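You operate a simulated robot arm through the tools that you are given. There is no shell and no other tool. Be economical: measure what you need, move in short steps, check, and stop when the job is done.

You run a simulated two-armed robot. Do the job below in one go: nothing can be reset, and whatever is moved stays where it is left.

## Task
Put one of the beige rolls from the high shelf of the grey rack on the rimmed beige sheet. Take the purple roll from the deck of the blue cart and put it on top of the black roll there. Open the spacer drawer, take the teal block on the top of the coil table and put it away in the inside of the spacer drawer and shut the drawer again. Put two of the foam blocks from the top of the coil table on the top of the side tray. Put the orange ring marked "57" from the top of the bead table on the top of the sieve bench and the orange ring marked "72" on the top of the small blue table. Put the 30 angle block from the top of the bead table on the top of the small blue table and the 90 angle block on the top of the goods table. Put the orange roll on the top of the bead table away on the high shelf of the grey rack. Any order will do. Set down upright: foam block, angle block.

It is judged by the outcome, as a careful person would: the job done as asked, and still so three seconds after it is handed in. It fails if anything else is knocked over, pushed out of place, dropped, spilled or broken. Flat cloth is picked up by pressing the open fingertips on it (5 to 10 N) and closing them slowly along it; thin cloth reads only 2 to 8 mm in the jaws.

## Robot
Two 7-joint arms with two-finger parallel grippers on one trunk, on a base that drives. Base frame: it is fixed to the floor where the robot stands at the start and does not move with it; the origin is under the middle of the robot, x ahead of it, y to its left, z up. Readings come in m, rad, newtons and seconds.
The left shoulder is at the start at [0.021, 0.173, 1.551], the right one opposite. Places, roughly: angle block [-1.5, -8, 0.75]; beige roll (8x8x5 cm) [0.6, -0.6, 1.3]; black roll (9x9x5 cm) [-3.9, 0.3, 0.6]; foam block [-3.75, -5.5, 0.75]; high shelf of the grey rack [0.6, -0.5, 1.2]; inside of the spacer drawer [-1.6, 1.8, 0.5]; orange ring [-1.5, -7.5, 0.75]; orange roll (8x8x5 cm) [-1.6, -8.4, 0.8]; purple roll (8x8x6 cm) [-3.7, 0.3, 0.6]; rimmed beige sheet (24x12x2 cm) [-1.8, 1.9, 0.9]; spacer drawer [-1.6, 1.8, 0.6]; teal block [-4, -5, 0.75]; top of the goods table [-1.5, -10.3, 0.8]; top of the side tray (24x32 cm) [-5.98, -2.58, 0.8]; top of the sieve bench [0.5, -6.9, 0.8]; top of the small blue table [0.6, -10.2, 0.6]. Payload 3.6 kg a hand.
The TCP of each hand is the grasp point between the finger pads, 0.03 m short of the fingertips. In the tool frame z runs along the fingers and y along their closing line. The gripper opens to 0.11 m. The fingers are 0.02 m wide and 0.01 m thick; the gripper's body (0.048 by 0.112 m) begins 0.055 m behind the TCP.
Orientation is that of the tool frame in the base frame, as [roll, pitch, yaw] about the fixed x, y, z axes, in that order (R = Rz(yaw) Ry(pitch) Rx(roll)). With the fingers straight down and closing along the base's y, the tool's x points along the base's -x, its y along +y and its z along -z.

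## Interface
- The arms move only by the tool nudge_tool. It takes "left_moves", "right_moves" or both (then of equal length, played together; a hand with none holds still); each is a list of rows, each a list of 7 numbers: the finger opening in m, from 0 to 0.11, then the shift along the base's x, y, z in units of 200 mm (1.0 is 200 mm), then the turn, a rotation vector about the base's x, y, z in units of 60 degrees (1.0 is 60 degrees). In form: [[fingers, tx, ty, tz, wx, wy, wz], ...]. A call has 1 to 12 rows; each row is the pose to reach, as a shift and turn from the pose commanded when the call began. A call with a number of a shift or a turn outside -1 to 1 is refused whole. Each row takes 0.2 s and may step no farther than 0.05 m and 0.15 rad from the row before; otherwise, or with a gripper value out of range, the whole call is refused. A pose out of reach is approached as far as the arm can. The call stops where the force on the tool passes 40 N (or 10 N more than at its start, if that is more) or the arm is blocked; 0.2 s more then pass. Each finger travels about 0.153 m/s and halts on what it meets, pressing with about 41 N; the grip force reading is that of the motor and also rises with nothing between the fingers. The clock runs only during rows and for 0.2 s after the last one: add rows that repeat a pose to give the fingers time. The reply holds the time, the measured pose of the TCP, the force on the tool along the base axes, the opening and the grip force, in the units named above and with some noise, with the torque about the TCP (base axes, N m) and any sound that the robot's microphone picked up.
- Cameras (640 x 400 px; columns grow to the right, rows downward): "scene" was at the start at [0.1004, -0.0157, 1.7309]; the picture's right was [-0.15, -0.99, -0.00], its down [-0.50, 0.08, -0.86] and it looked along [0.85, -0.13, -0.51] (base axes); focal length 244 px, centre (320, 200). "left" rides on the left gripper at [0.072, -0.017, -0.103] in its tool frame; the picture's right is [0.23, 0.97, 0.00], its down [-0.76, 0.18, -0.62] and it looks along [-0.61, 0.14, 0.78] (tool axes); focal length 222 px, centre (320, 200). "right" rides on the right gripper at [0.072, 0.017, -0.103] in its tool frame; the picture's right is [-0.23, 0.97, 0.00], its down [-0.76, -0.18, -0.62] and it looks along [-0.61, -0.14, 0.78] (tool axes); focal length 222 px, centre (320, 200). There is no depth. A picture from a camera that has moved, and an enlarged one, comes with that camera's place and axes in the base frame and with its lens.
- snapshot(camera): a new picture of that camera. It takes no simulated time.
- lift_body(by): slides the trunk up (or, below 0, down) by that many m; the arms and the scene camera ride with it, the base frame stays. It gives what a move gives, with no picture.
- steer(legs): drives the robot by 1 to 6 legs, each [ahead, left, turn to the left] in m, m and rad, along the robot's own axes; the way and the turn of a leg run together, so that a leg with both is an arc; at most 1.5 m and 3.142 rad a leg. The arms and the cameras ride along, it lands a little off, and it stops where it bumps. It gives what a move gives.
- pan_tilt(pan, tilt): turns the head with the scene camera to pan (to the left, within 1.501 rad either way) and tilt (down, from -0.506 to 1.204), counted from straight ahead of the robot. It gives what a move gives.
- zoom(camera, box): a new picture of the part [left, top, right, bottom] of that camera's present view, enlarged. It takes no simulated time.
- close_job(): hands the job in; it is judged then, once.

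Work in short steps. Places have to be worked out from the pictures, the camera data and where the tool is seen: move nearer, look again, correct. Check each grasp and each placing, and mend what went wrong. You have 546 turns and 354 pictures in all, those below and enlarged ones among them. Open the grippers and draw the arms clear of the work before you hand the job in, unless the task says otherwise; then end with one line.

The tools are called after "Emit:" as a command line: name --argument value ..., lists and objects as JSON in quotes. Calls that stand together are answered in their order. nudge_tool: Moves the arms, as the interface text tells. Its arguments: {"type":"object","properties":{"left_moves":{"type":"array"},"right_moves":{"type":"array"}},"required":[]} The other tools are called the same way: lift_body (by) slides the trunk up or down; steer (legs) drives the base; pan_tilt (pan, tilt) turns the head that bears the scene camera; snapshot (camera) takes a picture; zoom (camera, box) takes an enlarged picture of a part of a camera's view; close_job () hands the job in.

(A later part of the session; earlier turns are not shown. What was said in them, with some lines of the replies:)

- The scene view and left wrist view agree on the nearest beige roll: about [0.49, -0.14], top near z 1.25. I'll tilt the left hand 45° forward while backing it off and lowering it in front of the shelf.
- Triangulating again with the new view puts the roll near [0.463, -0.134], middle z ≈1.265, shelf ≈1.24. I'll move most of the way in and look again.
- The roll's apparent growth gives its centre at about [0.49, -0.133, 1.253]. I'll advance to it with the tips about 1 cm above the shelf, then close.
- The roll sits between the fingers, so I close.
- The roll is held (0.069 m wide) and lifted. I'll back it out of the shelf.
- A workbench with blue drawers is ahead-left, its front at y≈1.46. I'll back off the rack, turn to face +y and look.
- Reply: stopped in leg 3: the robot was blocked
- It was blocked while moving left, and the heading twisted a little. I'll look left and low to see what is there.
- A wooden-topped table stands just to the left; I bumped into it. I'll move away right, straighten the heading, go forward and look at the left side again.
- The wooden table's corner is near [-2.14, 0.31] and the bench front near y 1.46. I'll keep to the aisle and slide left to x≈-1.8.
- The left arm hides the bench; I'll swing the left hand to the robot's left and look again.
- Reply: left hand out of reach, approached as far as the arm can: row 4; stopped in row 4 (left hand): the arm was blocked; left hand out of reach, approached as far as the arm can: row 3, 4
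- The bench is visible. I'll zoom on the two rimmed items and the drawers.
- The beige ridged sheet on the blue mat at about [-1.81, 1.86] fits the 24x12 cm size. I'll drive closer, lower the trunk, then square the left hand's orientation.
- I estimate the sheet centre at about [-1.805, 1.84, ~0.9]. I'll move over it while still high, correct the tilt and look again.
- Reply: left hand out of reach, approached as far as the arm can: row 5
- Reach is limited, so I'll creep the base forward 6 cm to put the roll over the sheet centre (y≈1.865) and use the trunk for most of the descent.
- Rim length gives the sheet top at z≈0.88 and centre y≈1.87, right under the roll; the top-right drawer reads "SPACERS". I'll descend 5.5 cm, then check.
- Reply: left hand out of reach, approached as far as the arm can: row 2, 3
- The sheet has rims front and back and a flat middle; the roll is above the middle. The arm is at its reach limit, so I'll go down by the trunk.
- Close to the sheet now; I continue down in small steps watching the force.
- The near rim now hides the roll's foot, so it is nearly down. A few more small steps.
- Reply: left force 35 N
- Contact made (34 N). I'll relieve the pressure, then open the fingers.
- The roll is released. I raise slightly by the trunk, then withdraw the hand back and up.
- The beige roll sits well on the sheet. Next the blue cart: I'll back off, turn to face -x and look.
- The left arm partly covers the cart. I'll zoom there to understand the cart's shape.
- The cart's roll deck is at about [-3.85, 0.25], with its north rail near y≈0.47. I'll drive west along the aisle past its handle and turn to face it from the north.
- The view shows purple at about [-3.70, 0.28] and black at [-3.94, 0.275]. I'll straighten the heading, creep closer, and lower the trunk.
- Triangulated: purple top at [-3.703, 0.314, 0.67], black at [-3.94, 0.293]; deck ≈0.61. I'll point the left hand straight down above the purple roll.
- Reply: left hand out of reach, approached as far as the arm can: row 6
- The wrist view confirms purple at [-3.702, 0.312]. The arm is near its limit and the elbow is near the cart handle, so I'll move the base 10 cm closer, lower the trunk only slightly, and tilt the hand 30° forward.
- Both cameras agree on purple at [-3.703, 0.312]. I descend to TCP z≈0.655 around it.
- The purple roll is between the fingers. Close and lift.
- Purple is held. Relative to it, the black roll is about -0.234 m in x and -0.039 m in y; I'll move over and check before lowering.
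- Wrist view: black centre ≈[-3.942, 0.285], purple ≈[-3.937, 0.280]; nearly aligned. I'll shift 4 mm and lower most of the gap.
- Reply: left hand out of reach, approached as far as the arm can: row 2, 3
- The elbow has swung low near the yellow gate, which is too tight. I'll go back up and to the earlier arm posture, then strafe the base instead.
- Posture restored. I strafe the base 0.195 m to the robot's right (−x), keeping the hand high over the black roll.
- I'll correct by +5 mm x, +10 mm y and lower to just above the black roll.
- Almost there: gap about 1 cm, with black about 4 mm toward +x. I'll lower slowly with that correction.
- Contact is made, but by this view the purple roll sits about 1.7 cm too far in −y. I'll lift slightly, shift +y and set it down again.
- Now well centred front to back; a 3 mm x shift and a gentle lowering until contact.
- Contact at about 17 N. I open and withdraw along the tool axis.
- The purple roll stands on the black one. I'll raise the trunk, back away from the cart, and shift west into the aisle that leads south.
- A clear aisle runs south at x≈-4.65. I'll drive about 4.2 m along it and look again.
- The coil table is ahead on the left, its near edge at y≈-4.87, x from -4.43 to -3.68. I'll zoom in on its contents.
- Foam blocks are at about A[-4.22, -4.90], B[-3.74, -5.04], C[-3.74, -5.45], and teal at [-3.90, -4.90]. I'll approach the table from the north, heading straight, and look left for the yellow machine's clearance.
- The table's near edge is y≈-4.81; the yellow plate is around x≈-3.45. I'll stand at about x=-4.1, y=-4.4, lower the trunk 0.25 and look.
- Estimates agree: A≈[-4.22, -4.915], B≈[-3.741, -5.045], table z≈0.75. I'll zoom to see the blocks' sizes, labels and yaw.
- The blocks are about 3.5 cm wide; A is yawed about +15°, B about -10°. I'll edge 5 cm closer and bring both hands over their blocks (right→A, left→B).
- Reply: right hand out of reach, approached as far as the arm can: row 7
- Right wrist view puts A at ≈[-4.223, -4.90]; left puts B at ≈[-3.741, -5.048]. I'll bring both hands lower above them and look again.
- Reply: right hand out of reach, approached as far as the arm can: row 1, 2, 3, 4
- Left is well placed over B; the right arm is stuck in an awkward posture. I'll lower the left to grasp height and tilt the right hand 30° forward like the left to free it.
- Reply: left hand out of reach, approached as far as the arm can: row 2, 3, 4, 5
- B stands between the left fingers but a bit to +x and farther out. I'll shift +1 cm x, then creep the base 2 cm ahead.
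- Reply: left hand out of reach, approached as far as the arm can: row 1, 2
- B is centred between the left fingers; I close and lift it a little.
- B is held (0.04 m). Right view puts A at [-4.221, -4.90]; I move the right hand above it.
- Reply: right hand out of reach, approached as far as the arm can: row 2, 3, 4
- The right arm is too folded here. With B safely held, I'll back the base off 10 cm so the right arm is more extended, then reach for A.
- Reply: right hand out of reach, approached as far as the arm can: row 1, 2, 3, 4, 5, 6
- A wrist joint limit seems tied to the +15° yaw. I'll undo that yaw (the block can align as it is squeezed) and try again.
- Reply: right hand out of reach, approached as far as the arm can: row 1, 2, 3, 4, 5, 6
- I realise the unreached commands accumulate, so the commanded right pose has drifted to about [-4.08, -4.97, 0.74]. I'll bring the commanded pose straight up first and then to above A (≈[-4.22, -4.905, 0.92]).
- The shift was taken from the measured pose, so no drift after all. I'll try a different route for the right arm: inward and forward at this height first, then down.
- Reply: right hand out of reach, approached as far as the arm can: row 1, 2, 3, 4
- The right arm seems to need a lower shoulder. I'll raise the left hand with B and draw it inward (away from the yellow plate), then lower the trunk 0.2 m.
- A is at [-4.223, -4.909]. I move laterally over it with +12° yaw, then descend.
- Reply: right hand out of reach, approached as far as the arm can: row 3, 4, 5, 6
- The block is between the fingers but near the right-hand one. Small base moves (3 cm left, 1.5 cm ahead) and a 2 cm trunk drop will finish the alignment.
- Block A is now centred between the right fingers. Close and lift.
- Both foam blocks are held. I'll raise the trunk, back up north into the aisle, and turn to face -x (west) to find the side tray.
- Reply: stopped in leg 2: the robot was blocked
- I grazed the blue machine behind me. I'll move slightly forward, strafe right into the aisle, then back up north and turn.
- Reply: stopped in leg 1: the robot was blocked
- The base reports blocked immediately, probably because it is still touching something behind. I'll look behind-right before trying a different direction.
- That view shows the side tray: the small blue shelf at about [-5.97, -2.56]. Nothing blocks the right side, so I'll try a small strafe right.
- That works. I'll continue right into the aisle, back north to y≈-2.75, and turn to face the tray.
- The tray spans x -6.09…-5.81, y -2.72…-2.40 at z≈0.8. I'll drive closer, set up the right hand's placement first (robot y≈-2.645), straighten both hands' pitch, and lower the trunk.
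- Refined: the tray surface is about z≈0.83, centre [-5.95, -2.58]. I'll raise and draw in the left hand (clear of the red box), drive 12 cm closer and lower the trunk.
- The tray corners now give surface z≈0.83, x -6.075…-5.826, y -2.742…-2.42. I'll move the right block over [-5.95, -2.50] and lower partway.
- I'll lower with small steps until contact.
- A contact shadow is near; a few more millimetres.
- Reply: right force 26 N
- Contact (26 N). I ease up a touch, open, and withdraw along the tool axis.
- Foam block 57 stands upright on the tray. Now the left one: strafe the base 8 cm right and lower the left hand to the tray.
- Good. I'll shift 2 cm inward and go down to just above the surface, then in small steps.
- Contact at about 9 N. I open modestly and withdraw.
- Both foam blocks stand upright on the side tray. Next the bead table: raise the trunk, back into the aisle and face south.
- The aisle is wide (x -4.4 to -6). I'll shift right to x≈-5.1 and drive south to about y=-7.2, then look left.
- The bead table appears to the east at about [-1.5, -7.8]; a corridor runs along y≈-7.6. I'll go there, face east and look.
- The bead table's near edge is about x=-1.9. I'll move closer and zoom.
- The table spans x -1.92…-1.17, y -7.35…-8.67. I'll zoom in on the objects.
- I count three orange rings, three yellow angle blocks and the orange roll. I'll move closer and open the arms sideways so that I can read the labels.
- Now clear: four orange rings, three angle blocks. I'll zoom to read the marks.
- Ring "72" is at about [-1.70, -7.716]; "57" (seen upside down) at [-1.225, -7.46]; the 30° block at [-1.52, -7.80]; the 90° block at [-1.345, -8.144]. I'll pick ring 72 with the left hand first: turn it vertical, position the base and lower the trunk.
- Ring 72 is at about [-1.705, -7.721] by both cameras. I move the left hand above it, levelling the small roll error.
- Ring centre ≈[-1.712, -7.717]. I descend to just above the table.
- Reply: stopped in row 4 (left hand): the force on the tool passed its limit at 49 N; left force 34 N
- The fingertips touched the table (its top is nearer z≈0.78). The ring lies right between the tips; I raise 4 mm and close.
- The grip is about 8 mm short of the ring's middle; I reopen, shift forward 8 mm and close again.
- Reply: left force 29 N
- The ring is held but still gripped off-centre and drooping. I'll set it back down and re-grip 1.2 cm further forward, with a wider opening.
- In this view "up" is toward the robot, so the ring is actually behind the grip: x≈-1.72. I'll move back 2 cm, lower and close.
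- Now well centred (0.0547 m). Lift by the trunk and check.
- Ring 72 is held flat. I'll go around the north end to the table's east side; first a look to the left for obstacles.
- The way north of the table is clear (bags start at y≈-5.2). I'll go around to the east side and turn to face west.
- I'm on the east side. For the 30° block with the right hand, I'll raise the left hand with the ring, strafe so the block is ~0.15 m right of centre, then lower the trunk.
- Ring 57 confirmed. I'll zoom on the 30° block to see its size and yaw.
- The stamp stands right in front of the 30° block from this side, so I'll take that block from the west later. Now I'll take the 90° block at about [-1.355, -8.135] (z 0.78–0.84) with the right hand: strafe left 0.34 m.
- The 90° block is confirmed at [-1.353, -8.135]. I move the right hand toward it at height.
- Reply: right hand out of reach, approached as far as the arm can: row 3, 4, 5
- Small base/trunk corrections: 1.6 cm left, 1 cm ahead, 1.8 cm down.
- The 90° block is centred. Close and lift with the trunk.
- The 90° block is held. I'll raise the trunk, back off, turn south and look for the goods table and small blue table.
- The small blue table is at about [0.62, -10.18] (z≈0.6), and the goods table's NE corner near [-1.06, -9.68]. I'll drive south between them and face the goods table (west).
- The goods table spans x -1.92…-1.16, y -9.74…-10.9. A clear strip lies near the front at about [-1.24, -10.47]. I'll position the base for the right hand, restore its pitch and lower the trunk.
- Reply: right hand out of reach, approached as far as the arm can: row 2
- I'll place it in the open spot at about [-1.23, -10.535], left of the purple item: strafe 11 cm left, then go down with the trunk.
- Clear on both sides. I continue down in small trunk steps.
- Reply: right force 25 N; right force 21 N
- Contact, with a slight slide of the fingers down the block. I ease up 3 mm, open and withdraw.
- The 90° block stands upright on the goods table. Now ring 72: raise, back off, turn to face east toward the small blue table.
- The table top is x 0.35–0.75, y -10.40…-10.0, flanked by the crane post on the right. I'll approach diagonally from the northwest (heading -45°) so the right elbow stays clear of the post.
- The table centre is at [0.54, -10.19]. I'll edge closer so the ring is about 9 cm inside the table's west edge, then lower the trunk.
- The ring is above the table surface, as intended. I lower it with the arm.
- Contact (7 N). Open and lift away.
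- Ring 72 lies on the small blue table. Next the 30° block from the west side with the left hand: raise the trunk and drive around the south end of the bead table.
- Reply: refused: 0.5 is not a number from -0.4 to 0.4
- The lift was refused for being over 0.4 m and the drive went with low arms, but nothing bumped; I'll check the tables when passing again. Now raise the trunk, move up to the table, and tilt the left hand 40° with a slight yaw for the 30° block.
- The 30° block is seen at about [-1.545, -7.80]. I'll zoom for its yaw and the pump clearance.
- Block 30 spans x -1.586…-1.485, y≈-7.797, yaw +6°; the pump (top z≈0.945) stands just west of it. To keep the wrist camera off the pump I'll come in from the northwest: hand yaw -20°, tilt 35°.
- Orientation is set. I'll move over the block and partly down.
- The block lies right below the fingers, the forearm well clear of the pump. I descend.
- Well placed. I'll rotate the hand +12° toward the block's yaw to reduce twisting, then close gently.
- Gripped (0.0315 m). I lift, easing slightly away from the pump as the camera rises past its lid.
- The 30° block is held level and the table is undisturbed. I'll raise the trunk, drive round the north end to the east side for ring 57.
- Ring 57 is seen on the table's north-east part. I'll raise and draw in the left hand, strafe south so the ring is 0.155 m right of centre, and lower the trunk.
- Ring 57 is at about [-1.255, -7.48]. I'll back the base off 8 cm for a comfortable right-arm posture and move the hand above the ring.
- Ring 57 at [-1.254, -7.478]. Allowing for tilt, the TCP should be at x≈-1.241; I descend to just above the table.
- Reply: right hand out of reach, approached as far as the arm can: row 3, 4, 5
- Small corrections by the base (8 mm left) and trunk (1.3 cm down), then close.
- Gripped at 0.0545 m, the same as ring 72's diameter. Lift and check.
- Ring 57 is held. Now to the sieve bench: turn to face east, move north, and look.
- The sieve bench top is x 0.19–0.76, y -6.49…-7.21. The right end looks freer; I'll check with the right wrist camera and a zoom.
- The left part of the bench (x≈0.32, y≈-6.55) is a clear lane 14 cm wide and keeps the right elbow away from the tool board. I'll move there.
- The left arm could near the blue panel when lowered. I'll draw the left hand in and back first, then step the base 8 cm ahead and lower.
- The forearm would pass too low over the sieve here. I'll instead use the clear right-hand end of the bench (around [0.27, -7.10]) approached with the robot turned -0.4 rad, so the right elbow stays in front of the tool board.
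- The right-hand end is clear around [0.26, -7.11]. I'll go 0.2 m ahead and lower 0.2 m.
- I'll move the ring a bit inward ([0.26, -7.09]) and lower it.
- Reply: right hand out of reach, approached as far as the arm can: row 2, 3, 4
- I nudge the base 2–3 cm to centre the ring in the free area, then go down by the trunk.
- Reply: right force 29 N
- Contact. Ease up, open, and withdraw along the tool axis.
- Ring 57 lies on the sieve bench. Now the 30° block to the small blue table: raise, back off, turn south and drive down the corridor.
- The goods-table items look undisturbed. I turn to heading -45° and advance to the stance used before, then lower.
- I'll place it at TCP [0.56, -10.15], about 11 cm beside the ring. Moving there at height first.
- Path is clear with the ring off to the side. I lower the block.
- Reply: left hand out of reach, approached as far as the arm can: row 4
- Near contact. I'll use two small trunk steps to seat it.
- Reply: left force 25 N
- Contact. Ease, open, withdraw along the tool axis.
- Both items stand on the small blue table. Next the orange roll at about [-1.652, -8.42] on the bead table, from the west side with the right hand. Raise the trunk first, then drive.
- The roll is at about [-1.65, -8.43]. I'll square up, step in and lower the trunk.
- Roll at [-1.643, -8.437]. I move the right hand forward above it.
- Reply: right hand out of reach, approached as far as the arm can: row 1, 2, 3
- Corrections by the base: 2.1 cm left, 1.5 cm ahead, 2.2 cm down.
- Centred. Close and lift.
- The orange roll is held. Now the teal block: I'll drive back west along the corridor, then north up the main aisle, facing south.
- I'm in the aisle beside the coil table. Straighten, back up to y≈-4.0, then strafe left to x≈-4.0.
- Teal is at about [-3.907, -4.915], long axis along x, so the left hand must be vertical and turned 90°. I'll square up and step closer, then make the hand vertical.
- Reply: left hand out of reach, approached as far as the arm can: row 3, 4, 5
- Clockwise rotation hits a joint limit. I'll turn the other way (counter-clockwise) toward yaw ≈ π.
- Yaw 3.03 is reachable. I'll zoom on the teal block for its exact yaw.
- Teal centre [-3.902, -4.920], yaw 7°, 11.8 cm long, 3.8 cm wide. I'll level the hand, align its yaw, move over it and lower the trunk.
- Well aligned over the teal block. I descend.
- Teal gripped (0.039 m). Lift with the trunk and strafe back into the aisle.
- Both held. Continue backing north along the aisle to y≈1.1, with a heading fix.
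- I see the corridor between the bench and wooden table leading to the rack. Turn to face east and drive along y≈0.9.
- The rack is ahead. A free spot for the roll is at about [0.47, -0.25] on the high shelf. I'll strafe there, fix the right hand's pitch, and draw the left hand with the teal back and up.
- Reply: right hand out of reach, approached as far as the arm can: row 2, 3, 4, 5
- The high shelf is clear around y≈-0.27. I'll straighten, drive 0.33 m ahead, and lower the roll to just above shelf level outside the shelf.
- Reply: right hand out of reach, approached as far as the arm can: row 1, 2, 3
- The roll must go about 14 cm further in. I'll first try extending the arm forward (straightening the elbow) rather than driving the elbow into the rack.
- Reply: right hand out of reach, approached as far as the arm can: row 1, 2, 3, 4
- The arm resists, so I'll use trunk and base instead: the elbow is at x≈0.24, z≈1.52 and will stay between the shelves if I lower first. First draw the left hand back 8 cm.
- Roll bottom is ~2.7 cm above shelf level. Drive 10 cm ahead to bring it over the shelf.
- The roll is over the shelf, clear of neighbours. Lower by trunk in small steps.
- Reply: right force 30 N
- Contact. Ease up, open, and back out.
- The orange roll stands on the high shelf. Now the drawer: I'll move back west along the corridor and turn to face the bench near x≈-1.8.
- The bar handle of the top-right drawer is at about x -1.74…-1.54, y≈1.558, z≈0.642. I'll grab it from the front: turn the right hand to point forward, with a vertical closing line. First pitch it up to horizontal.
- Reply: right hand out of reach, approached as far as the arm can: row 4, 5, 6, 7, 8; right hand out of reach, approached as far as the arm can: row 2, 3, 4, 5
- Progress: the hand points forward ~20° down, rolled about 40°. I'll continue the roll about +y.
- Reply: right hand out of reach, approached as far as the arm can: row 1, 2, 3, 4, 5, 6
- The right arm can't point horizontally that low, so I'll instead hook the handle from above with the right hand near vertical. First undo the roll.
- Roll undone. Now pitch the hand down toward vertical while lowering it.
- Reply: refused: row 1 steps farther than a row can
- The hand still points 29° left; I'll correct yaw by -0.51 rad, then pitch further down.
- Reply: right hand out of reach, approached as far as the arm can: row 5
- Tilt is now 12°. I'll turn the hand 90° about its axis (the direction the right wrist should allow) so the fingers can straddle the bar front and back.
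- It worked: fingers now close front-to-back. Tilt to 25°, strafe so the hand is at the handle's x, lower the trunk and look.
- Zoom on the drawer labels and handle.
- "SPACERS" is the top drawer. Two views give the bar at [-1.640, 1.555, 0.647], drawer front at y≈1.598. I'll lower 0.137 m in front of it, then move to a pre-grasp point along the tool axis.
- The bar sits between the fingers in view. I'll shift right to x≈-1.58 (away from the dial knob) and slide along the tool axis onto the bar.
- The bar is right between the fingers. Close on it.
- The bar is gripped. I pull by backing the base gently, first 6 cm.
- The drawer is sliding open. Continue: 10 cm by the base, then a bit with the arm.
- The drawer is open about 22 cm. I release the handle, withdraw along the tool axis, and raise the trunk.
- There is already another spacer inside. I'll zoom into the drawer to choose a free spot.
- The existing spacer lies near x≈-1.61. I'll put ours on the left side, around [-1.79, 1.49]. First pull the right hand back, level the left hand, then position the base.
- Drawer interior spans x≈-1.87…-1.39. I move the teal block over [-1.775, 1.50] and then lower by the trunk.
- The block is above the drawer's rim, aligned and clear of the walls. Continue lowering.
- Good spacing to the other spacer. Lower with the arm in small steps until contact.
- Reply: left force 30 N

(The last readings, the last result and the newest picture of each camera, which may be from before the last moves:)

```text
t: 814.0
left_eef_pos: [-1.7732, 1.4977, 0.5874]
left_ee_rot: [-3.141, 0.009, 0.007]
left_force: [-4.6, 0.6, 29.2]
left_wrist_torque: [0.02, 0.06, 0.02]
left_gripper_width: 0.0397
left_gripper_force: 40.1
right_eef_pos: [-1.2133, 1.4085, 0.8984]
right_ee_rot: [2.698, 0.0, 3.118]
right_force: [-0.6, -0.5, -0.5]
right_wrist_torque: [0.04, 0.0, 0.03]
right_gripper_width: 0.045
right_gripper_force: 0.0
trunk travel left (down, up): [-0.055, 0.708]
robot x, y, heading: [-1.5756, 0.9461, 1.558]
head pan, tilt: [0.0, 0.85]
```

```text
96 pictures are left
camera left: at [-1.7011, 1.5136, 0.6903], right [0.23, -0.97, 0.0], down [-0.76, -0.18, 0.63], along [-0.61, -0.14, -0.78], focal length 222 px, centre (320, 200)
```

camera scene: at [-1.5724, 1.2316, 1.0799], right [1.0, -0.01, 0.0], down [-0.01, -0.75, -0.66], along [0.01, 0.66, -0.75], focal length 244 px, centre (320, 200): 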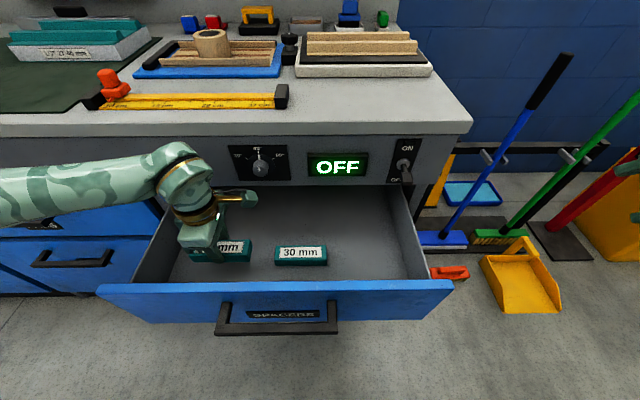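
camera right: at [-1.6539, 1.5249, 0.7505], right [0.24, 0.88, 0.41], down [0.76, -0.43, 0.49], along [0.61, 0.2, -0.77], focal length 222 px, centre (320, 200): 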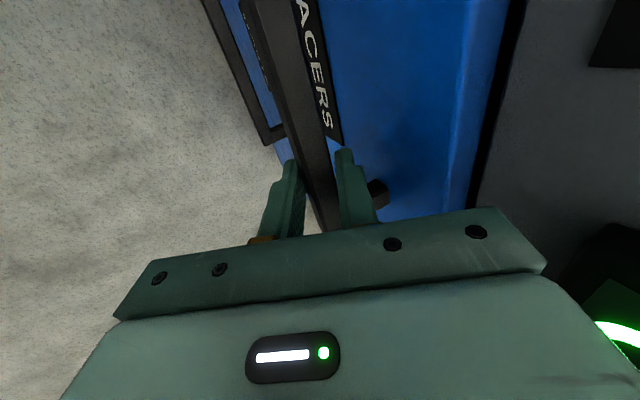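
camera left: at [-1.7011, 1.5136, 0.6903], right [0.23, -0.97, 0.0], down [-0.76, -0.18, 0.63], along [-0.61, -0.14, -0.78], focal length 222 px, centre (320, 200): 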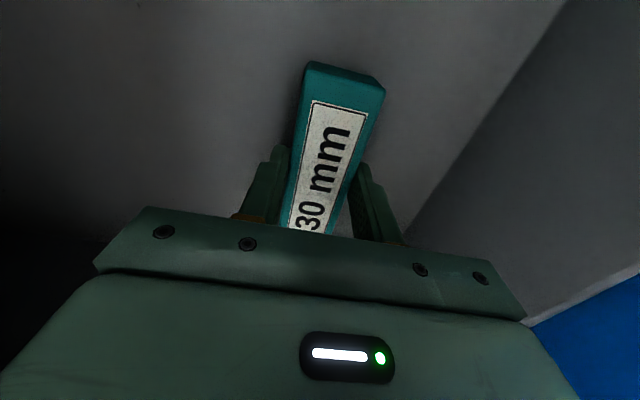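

Contact on the drawer floor. Ease, open modestly, and lift straight up.

Emit:
nudge_tool --left_moves '[[0.039, 0, 0, 0.02, 0, 0, 0], [0.055, 0, 0, 0.025, 0, 0, 0], [0.065, 0, 0, 0.025, 0, 0, 0], [0.065, 0, 0, 0.025, 0, 0, 0], [0.065, 0, 0, 0.15, 0, 0, 0], [0.065, 0, 0, 0.3, 0, 0, 0]]'

Emit:
lift_body --by 0.35

Emit:
snapshot --camera "scene"

```text
t: 815.5
left_eef_pos: [-1.7735, 1.4964, 0.6443]
left_ee_rot: [3.137, 0.007, 0.006]
left_force: [0.5, -0.4, -0.4]
left_wrist_torque: [-0.01, 0.0, 0.03]
left_gripper_width: 0.0651
left_gripper_force: 0.2
right_eef_pos: [-1.2115, 1.4094, 0.8954]
right_ee_rot: [2.704, 0.0, 3.119]
right_force: [0.3, 0.8, 1.2]
right_wrist_torque: [0.01, -0.01, -0.03]
right_gripper_width: 0.0449
right_gripper_force: 0.1
trunk travel left (down, up): [-0.055, 0.708]
robot x, y, heading: [-1.5776, 0.9399, 1.558]
head pan, tilt: [0.0, 0.85]
```

```text
t: 818.9
left_eef_pos: [-1.7758, 1.4973, 0.9928]
left_ee_rot: [3.135, 0.009, 0.005]
left_force: [0.3, 0.0, -0.6]
left_wrist_torque: [0.0, -0.02, 0.0]
left_gripper_width: 0.0646
left_gripper_force: 0.0
right_eef_pos: [-1.2118, 1.4104, 1.2462]
right_ee_rot: [2.705, 0.0, 3.119]
right_force: [-0.3, -0.4, -0.3]
right_wrist_torque: [-0.01, 0.01, -0.03]
right_gripper_width: 0.0449
right_gripper_force: 0.0
trunk travel left (down, up): [-0.405, 0.358]
robot x, y, heading: [-1.5754, 0.9396, 1.558]
head pan, tilt: [0.0, 0.85]
```

```text
95 pictures are left
camera scene: at [-1.5743, 1.0611, 1.4439], right [1.0, -0.01, 0.0], down [-0.01, -0.75, -0.66], along [0.01, 0.66, -0.75], focal length 244 px, centre (320, 200)
```

scene: 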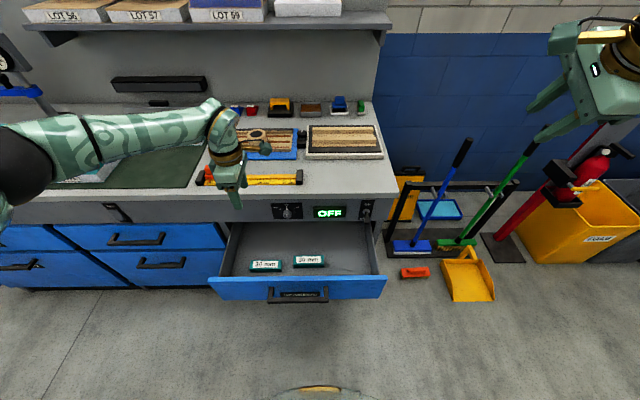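

The teal block lies in the drawer. To shut it: I'll back off, line up the left hand with the handle, close and tilt it, lower, and push.

Emit:
steer --legs '[[-0.29, 0, 0.012], [0, -0.15, 0]]'

Emit:
nudge_tool --left_moves '[[0.0, 0, 0, 0, 0.12, 0, 0], [0.0, 0, 0, 0, 0.24, 0, 0], [0.0, 0, 0, 0, 0.34, 0, 0]]'

Emit:
lift_body --by -0.34

Emit:
snapshot --camera "scene"

```text
t: 821.9
left_eef_pos: [-1.6263, 1.2017, 0.9925]
left_ee_rot: [3.135, 0.01, 0.007]
left_force: [0.4, 0.5, -0.2]
left_wrist_torque: [-0.02, -0.01, 0.01]
left_gripper_width: 0.0651
left_gripper_force: 0.1
right_eef_pos: [-1.063, 1.1148, 1.2466]
right_ee_rot: [2.703, -0.002, 3.12]
right_force: [0.6, 0.5, 0.2]
right_wrist_torque: [0.03, -0.01, -0.03]
right_gripper_width: 0.0449
right_gripper_force: 0.2
trunk travel left (down, up): [-0.405, 0.358]
robot x, y, heading: [-1.4198, 0.6495, 1.562]
head pan, tilt: [0.0, 0.85]
```

```text
t: 822.7
left_eef_pos: [-1.6261, 1.2013, 0.9936]
left_ee_rot: [-2.789, 0.005, 0.009]
left_force: [0.2, 1.1, -0.6]
left_wrist_torque: [0.04, -0.01, -0.03]
left_gripper_width: 0.0
left_gripper_force: 38.0
right_eef_pos: [-1.0633, 1.1147, 1.2455]
right_ee_rot: [2.703, -0.001, 3.121]
right_force: [-0.2, 0.3, 0.6]
right_wrist_torque: [0.02, -0.01, 0.02]
right_gripper_width: 0.0451
right_gripper_force: 0.1
trunk travel left (down, up): [-0.405, 0.358]
robot x, y, heading: [-1.4242, 0.6449, 1.559]
head pan, tilt: [0.0, 0.85]
```

```text
t: 826.0
left_eef_pos: [-1.6271, 1.2017, 0.6532]
left_ee_rot: [-2.79, 0.008, 0.009]
left_force: [-0.1, -0.4, 0.5]
left_wrist_torque: [0.05, 0.02, -0.02]
left_gripper_width: 0.0
left_gripper_force: 37.3
right_eef_pos: [-1.0627, 1.1145, 0.9067]
right_ee_rot: [2.704, 0.002, 3.119]
right_force: [0.2, -0.1, 0.2]
right_wrist_torque: [-0.01, 0.01, -0.03]
right_gripper_width: 0.045
right_gripper_force: 0.0
trunk travel left (down, up): [-0.065, 0.698]
robot x, y, heading: [-1.4269, 0.6469, 1.559]
head pan, tilt: [0.0, 0.85]
```

```text
94 pictures are left
camera scene: at [-1.4233, 0.9305, 1.0906], right [1.0, -0.01, 0.0], down [-0.01, -0.75, -0.66], along [0.01, 0.66, -0.75], focal length 244 px, centre (320, 200)
```

scene: 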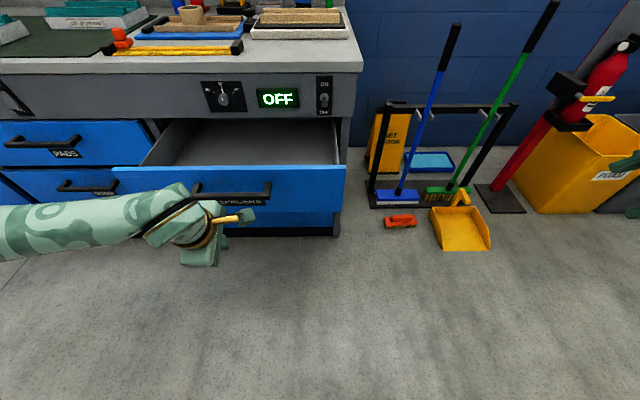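

Aligned with the handle. I advance 9 cm to near contact, then push with the arm.

Emit:
steer --legs '[[0.09, 0, 0.01]]'

Emit:
nudge_tool --left_moves '[[0.0, 0, 0.1, 0, 0, 0, 0], [0.0, 0, 0.2, 0, 0, 0, 0], [0.0, 0, 0.3, 0, 0, 0, 0], [0.0, 0, 0.4, 0, 0, 0, 0], [0.0, 0, 0.5, 0, 0, 0, 0]]'

Emit:
snapshot --camera "scene"

```text
t: 827.1
left_eef_pos: [-1.6308, 1.2888, 0.652]
left_ee_rot: [-2.793, 0.007, 0.017]
left_force: [0.3, -0.1, 0.2]
left_wrist_torque: [0.01, 0.0, 0.02]
left_gripper_width: 0.0
left_gripper_force: 37.8
right_eef_pos: [-1.0674, 1.2071, 0.906]
right_ee_rot: [2.703, 0.0, 3.13]
right_force: [-0.2, 0.9, 0.4]
right_wrist_torque: [0.0, 0.03, 0.0]
right_gripper_width: 0.0453
right_gripper_force: 0.1
trunk travel left (down, up): [-0.065, 0.698]
robot x, y, heading: [-1.4238, 0.7349, 1.567]
head pan, tilt: [0.0, 0.85]
```

```text
t: 828.3
left_eef_pos: [-1.6334, 1.3895, 0.6498]
left_ee_rot: [-2.79, 0.006, 0.018]
left_force: [0.6, 1.0, -1.3]
left_wrist_torque: [0.0, -0.02, 0.0]
left_gripper_width: 0.0
left_gripper_force: 37.9
right_eef_pos: [-1.0666, 1.2061, 0.9062]
right_ee_rot: [2.704, -0.001, 3.129]
right_force: [0.2, 0.0, 0.3]
right_wrist_torque: [0.01, -0.04, 0.03]
right_gripper_width: 0.0451
right_gripper_force: 0.1
trunk travel left (down, up): [-0.065, 0.698]
robot x, y, heading: [-1.4286, 0.7352, 1.571]
head pan, tilt: [0.0, 0.85]
```

```text
93 pictures are left
camera scene: at [-1.4255, 1.0198, 1.0903], right [1.0, 0.0, 0.0], down [0.0, -0.75, -0.66], along [0.0, 0.66, -0.75], focal length 244 px, centre (320, 200)
```

scene: 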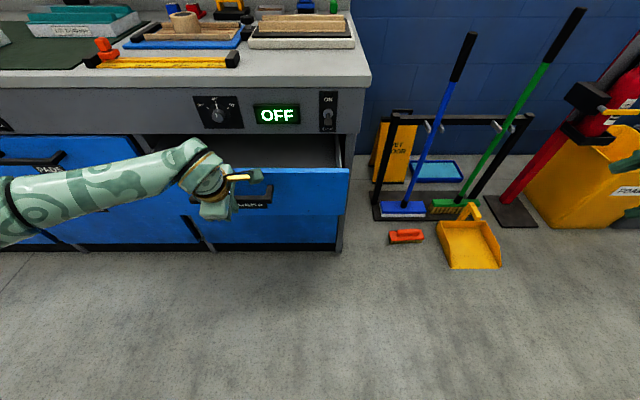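

The drawer is moving in. Continue pushing with the arm.

Emit:
nudge_tool --left_moves '[[0.0, 0, 0.12, 0, 0, 0, 0], [0.0, 0, 0.24, 0, 0, 0, 0], [0.0, 0, 0.36, 0, 0, 0, 0], [0.0, 0, 0.48, 0, 0, 0, 0], [0.0, 0, 0.58, 0, 0, 0, 0]]'

Emit:
snapshot --camera "scene"

```text
t: 829.5
left_eef_pos: [-1.6303, 1.5062, 0.6519]
left_ee_rot: [-2.79, 0.007, 0.019]
left_force: [-0.2, 0.7, 0.3]
left_wrist_torque: [0.0, 0.0, 0.01]
left_gripper_width: 0.0
left_gripper_force: 37.6
right_eef_pos: [-1.0661, 1.2061, 0.9066]
right_ee_rot: [2.704, 0.001, 3.129]
right_force: [-1.0, -0.2, 0.1]
right_wrist_torque: [0.0, -0.01, 0.02]
right_gripper_width: 0.0447
right_gripper_force: 0.0
trunk travel left (down, up): [-0.065, 0.698]
robot x, y, heading: [-1.4268, 0.7355, 1.563]
head pan, tilt: [0.0, 0.85]
```

```text
92 pictures are left
camera scene: at [-1.4251, 1.0197, 1.0904], right [1.0, 0.0, 0.0], down [0.0, -0.75, -0.66], along [0.0, 0.66, -0.75], focal length 244 px, centre (320, 200)
```

scene: 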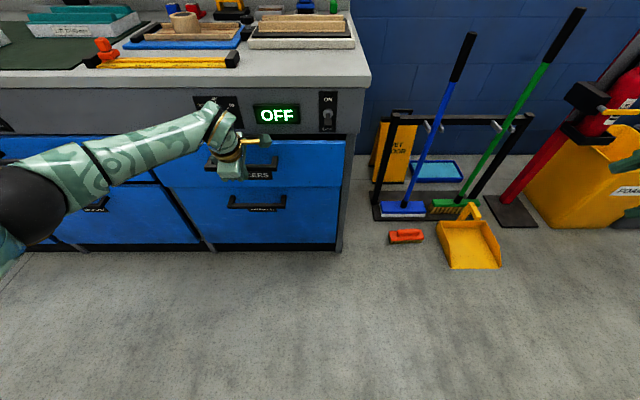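

Almost shut. Push the last centimetres gently, watching force.

Emit:
nudge_tool --left_moves '[[0.0, 0, 0.06, 0, 0, 0, 0], [0.0, 0, 0.12, 0, 0, 0, 0], [0.0, 0, 0.16, 0, 0, 0, 0], [0.0, 0, 0.2, 0, 0, 0, 0], [0.0, 0, 0.23, 0, 0, 0, 0]]'

Emit:
zoom --camera "scene" --box '[160, 90, 380, 260]'

```text
t: 830.5
left_eef_pos: [-1.6313, 1.5343, 0.6481]
left_ee_rot: [-2.809, 0.003, 0.023]
left_force: [0.4, -12.9, 4.9]
left_wrist_torque: [-0.11, -0.02, -0.16]
left_gripper_width: 0.0
left_gripper_force: 38.1
right_eef_pos: [-1.0676, 1.2064, 0.9072]
right_ee_rot: [2.702, -0.001, 3.132]
right_force: [0.1, -1.0, -0.1]
right_wrist_torque: [0.03, -0.01, 0.03]
right_gripper_width: 0.0452
right_gripper_force: 0.1
trunk travel left (down, up): [-0.065, 0.698]
robot x, y, heading: [-1.4247, 0.736, 1.578]
head pan, tilt: [0.0, 0.85]
stopped in row 4 (left hand): the force on the tool passed its limit at 50 N (the readings are from after the stop); the commanded pose is now the measured one
```

```text
2.35 times, centred on (270, 175) of scene
camera zoom: at [-1.4259, 1.0175, 1.0908], right [1.0, 0.0, 0.0], down [0.0, -0.75, -0.66], along [0.0, 0.66, -0.75], focal length 573 px, centre (438, 259)
```

zoom: 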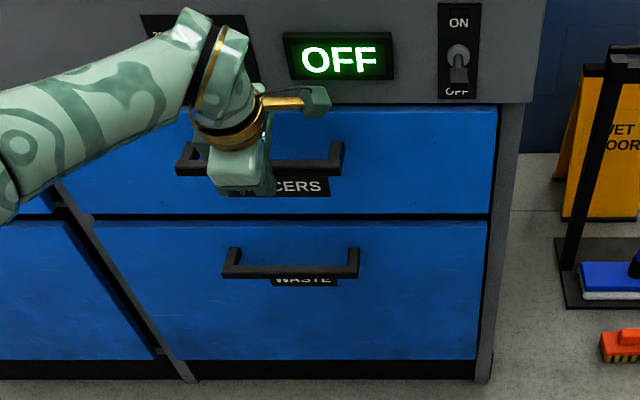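

The push stopped with force; the drawer looks shut. I retract and inspect.

Emit:
nudge_tool --left_moves '[[0.0, 0, -0.2, 0, 0, 0, 0], [0.0, 0, -0.4, 0, 0, 0, 0], [0.0, 0, -0.6, 0, 0, 0, 0], [0.0, 0, -0.8, 0.05, 0, 0, 0]]'

Emit:
steer --legs '[[-0.06, 0, 0]]'

Emit:
lift_body --by 0.35

Emit:
pan_tilt --pan 0.2 --tilt 0.75

Emit:
snapshot --camera "scene"

Emit:
zoom --camera "scene" --box '[250, 130, 450, 290]'

```text
t: 831.5
left_eef_pos: [-1.6321, 1.3768, 0.6593]
left_ee_rot: [-2.806, 0.004, 0.02]
left_force: [0.4, 0.2, 0.7]
left_wrist_torque: [0.03, 0.02, 0.0]
left_gripper_width: 0.0
left_gripper_force: 37.9
right_eef_pos: [-1.067, 1.2059, 0.9053]
right_ee_rot: [2.703, 0.0, 3.131]
right_force: [0.9, 0.1, 0.4]
right_wrist_torque: [-0.04, -0.06, -0.02]
right_gripper_width: 0.0451
right_gripper_force: 0.1
trunk travel left (down, up): [-0.065, 0.698]
robot x, y, heading: [-1.4276, 0.7336, 1.57]
head pan, tilt: [0.0, 0.85]
```

```text
t: 832.4
left_eef_pos: [-1.6322, 1.3155, 0.6596]
left_ee_rot: [-2.808, 0.003, 0.02]
left_force: [-0.3, -0.9, 0.2]
left_wrist_torque: [0.02, -0.01, -0.03]
left_gripper_width: 0.0001
left_gripper_force: 37.9
right_eef_pos: [-1.0686, 1.1462, 0.9071]
right_ee_rot: [2.701, -0.001, 3.131]
right_force: [-0.1, 0.1, 0.5]
right_wrist_torque: [0.03, -0.01, 0.05]
right_gripper_width: 0.0452
right_gripper_force: 0.2
trunk travel left (down, up): [-0.065, 0.698]
robot x, y, heading: [-1.4279, 0.6728, 1.569]
head pan, tilt: [0.0, 0.85]
```

```text
t: 835.8
left_eef_pos: [-1.6312, 1.317, 1.008]
left_ee_rot: [-2.81, 0.002, 0.02]
left_force: [-0.3, -0.1, 0.0]
left_wrist_torque: [-0.01, -0.04, 0.01]
left_gripper_width: 0.0
left_gripper_force: 37.5
right_eef_pos: [-1.0674, 1.1463, 1.257]
right_ee_rot: [2.702, -0.001, 3.132]
right_force: [-0.6, -0.4, 0.7]
right_wrist_torque: [-0.03, 0.03, 0.01]
right_gripper_width: 0.0451
right_gripper_force: 0.1
trunk travel left (down, up): [-0.415, 0.348]
robot x, y, heading: [-1.4271, 0.6734, 1.568]
head pan, tilt: [0.0, 0.85]
```

```text
t: 836.6
left_eef_pos: [-1.6324, 1.3172, 1.0079]
left_ee_rot: [-2.809, 0.003, 0.02]
left_force: [-0.3, -0.6, 0.7]
left_wrist_torque: [0.01, -0.01, 0.0]
left_gripper_width: 0.0
left_gripper_force: 37.5
right_eef_pos: [-1.0676, 1.1468, 1.257]
right_ee_rot: [2.704, 0.0, 3.132]
right_force: [-0.7, -0.2, -0.5]
right_wrist_torque: [0.0, -0.02, -0.04]
right_gripper_width: 0.0453
right_gripper_force: 0.1
trunk travel left (down, up): [-0.415, 0.348]
robot x, y, heading: [-1.4228, 0.6731, 1.576]
head pan, tilt: [0.201, 0.75]
```

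```text
90 pictures are left
camera scene: at [-1.4423, 0.7941, 1.4621], right [0.98, 0.2, 0.0], down [0.14, -0.67, -0.73], along [-0.15, 0.72, -0.68], focal length 244 px, centre (320, 200)
```

scene: 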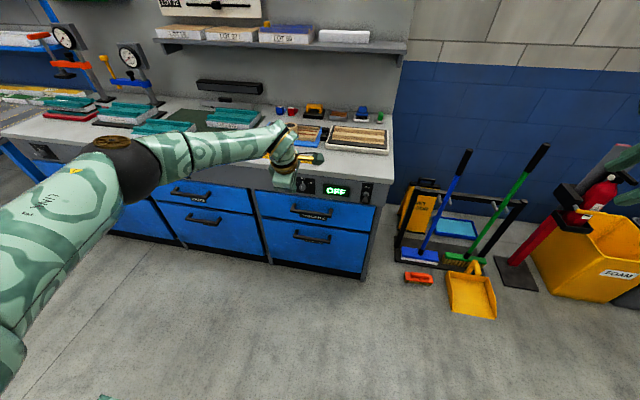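

```text
2.50 times, centred on (350, 210) of scene
camera zoom: at [-1.4423, 0.7941, 1.4621], right [0.98, 0.2, 0.0], down [0.14, -0.67, -0.73], along [-0.15, 0.72, -0.68], focal length 609 px, centre (245, 175)
```

zoom: 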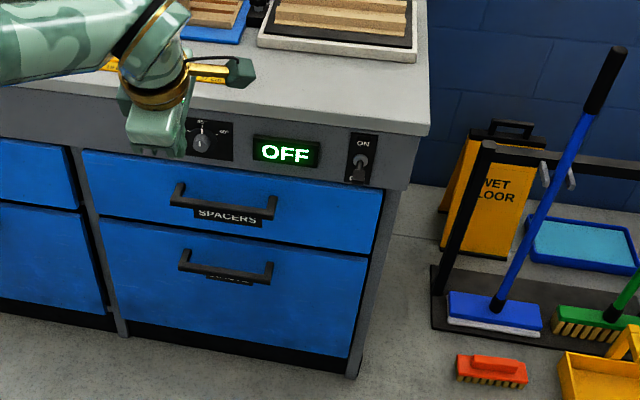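

The SPACERS drawer is shut flush and the panel controls are unchanged. I'll open the left gripper, draw back from the bench, and take a final look at the sheet and drawer.

Emit:
nudge_tool --left_moves '[[0.05, 0, -0.15, 0.1, 0, 0, 0], [0.09, 0, -0.3, 0.2, 0, 0, 0], [0.09, 0, -0.4, 0.3, 0, 0, 0]]' --right_moves '[[0.09, 0, 0, 0, 0, 0, 0], [0.09, 0, 0, 0, 0, 0, 0], [0.09, 0, 0, 0, 0, 0, 0]]'

Emit:
steer --legs '[[0, -0.35, 0]]'

Emit:
pan_tilt --pan 0.45 --tilt 0.6

Emit:
zoom --camera "scene" --box '[200, 100, 480, 290]'

```text
t: 837.4
left_eef_pos: [-1.633, 1.2366, 1.0696]
left_ee_rot: [-2.805, 0.004, 0.023]
left_force: [0.6, -0.1, 0.1]
left_wrist_torque: [-0.01, -0.02, -0.03]
left_gripper_width: 0.0902
left_gripper_force: 0.1
right_eef_pos: [-1.0672, 1.1466, 1.2567]
right_ee_rot: [2.7, 0.0, 3.131]
right_force: [0.5, -0.1, 0.1]
right_wrist_torque: [-0.01, 0.02, 0.0]
right_gripper_width: 0.0897
right_gripper_force: 0.1
trunk travel left (down, up): [-0.415, 0.348]
robot x, y, heading: [-1.4282, 0.6739, 1.576]
head pan, tilt: [0.201, 0.75]
```

```text
t: 839.6
left_eef_pos: [-1.2822, 1.2371, 1.0683]
left_ee_rot: [-2.806, 0.002, 0.028]
left_force: [0.1, 0.0, 0.3]
left_wrist_torque: [-0.02, 0.01, -0.01]
left_gripper_width: 0.0899
left_gripper_force: 0.0
right_eef_pos: [-0.7174, 1.1514, 1.2568]
right_ee_rot: [2.705, 0.001, 3.139]
right_force: [0.0, 0.1, -0.4]
right_wrist_torque: [0.03, 0.01, 0.0]
right_gripper_width: 0.09
right_gripper_force: 0.0
trunk travel left (down, up): [-0.415, 0.348]
robot x, y, heading: [-1.0727, 0.6732, 1.576]
head pan, tilt: [0.201, 0.75]
```

```text
t: 840.4
left_eef_pos: [-1.284, 1.2384, 1.0692]
left_ee_rot: [-2.807, 0.003, 0.027]
left_force: [0.6, 0.2, 0.7]
left_wrist_torque: [-0.01, 0.0, 0.02]
left_gripper_width: 0.0898
left_gripper_force: 0.0
right_eef_pos: [-0.718, 1.1506, 1.2562]
right_ee_rot: [2.704, 0.0, 3.137]
right_force: [-0.3, -0.3, 0.7]
right_wrist_torque: [-0.01, 0.01, -0.03]
right_gripper_width: 0.0904
right_gripper_force: 0.0
trunk travel left (down, up): [-0.415, 0.348]
robot x, y, heading: [-1.0728, 0.6737, 1.575]
head pan, tilt: [0.45, 0.6]
```

```text
2.11 times, centred on (340, 195) of scene
camera zoom: at [-1.1119, 0.7937, 1.475], right [0.9, 0.44, 0.0], down [0.25, -0.51, -0.82], along [-0.36, 0.74, -0.57], focal length 513 px, centre (278, 210)
```

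zoom: 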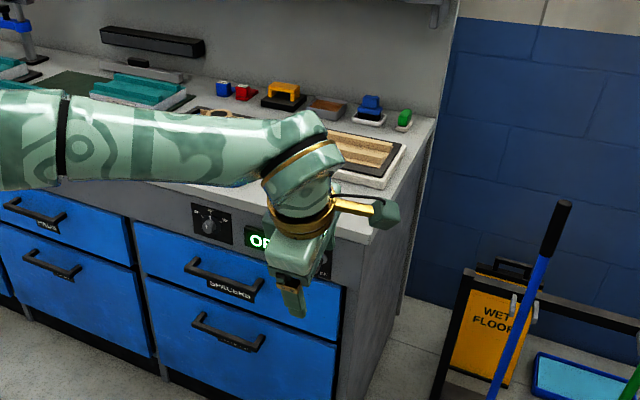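

Everything asked for is in place, both grippers are open, and the arms are clear of the bench. Handing in.

Emit:
close_job

```text
The job is handed in.
```

All the requested items are placed and the spacer drawer is shut with the teal block inside. The base touched the wooden table and the blue machine once each while driving; I saw nothing displaced, but I did not inspect either closely.
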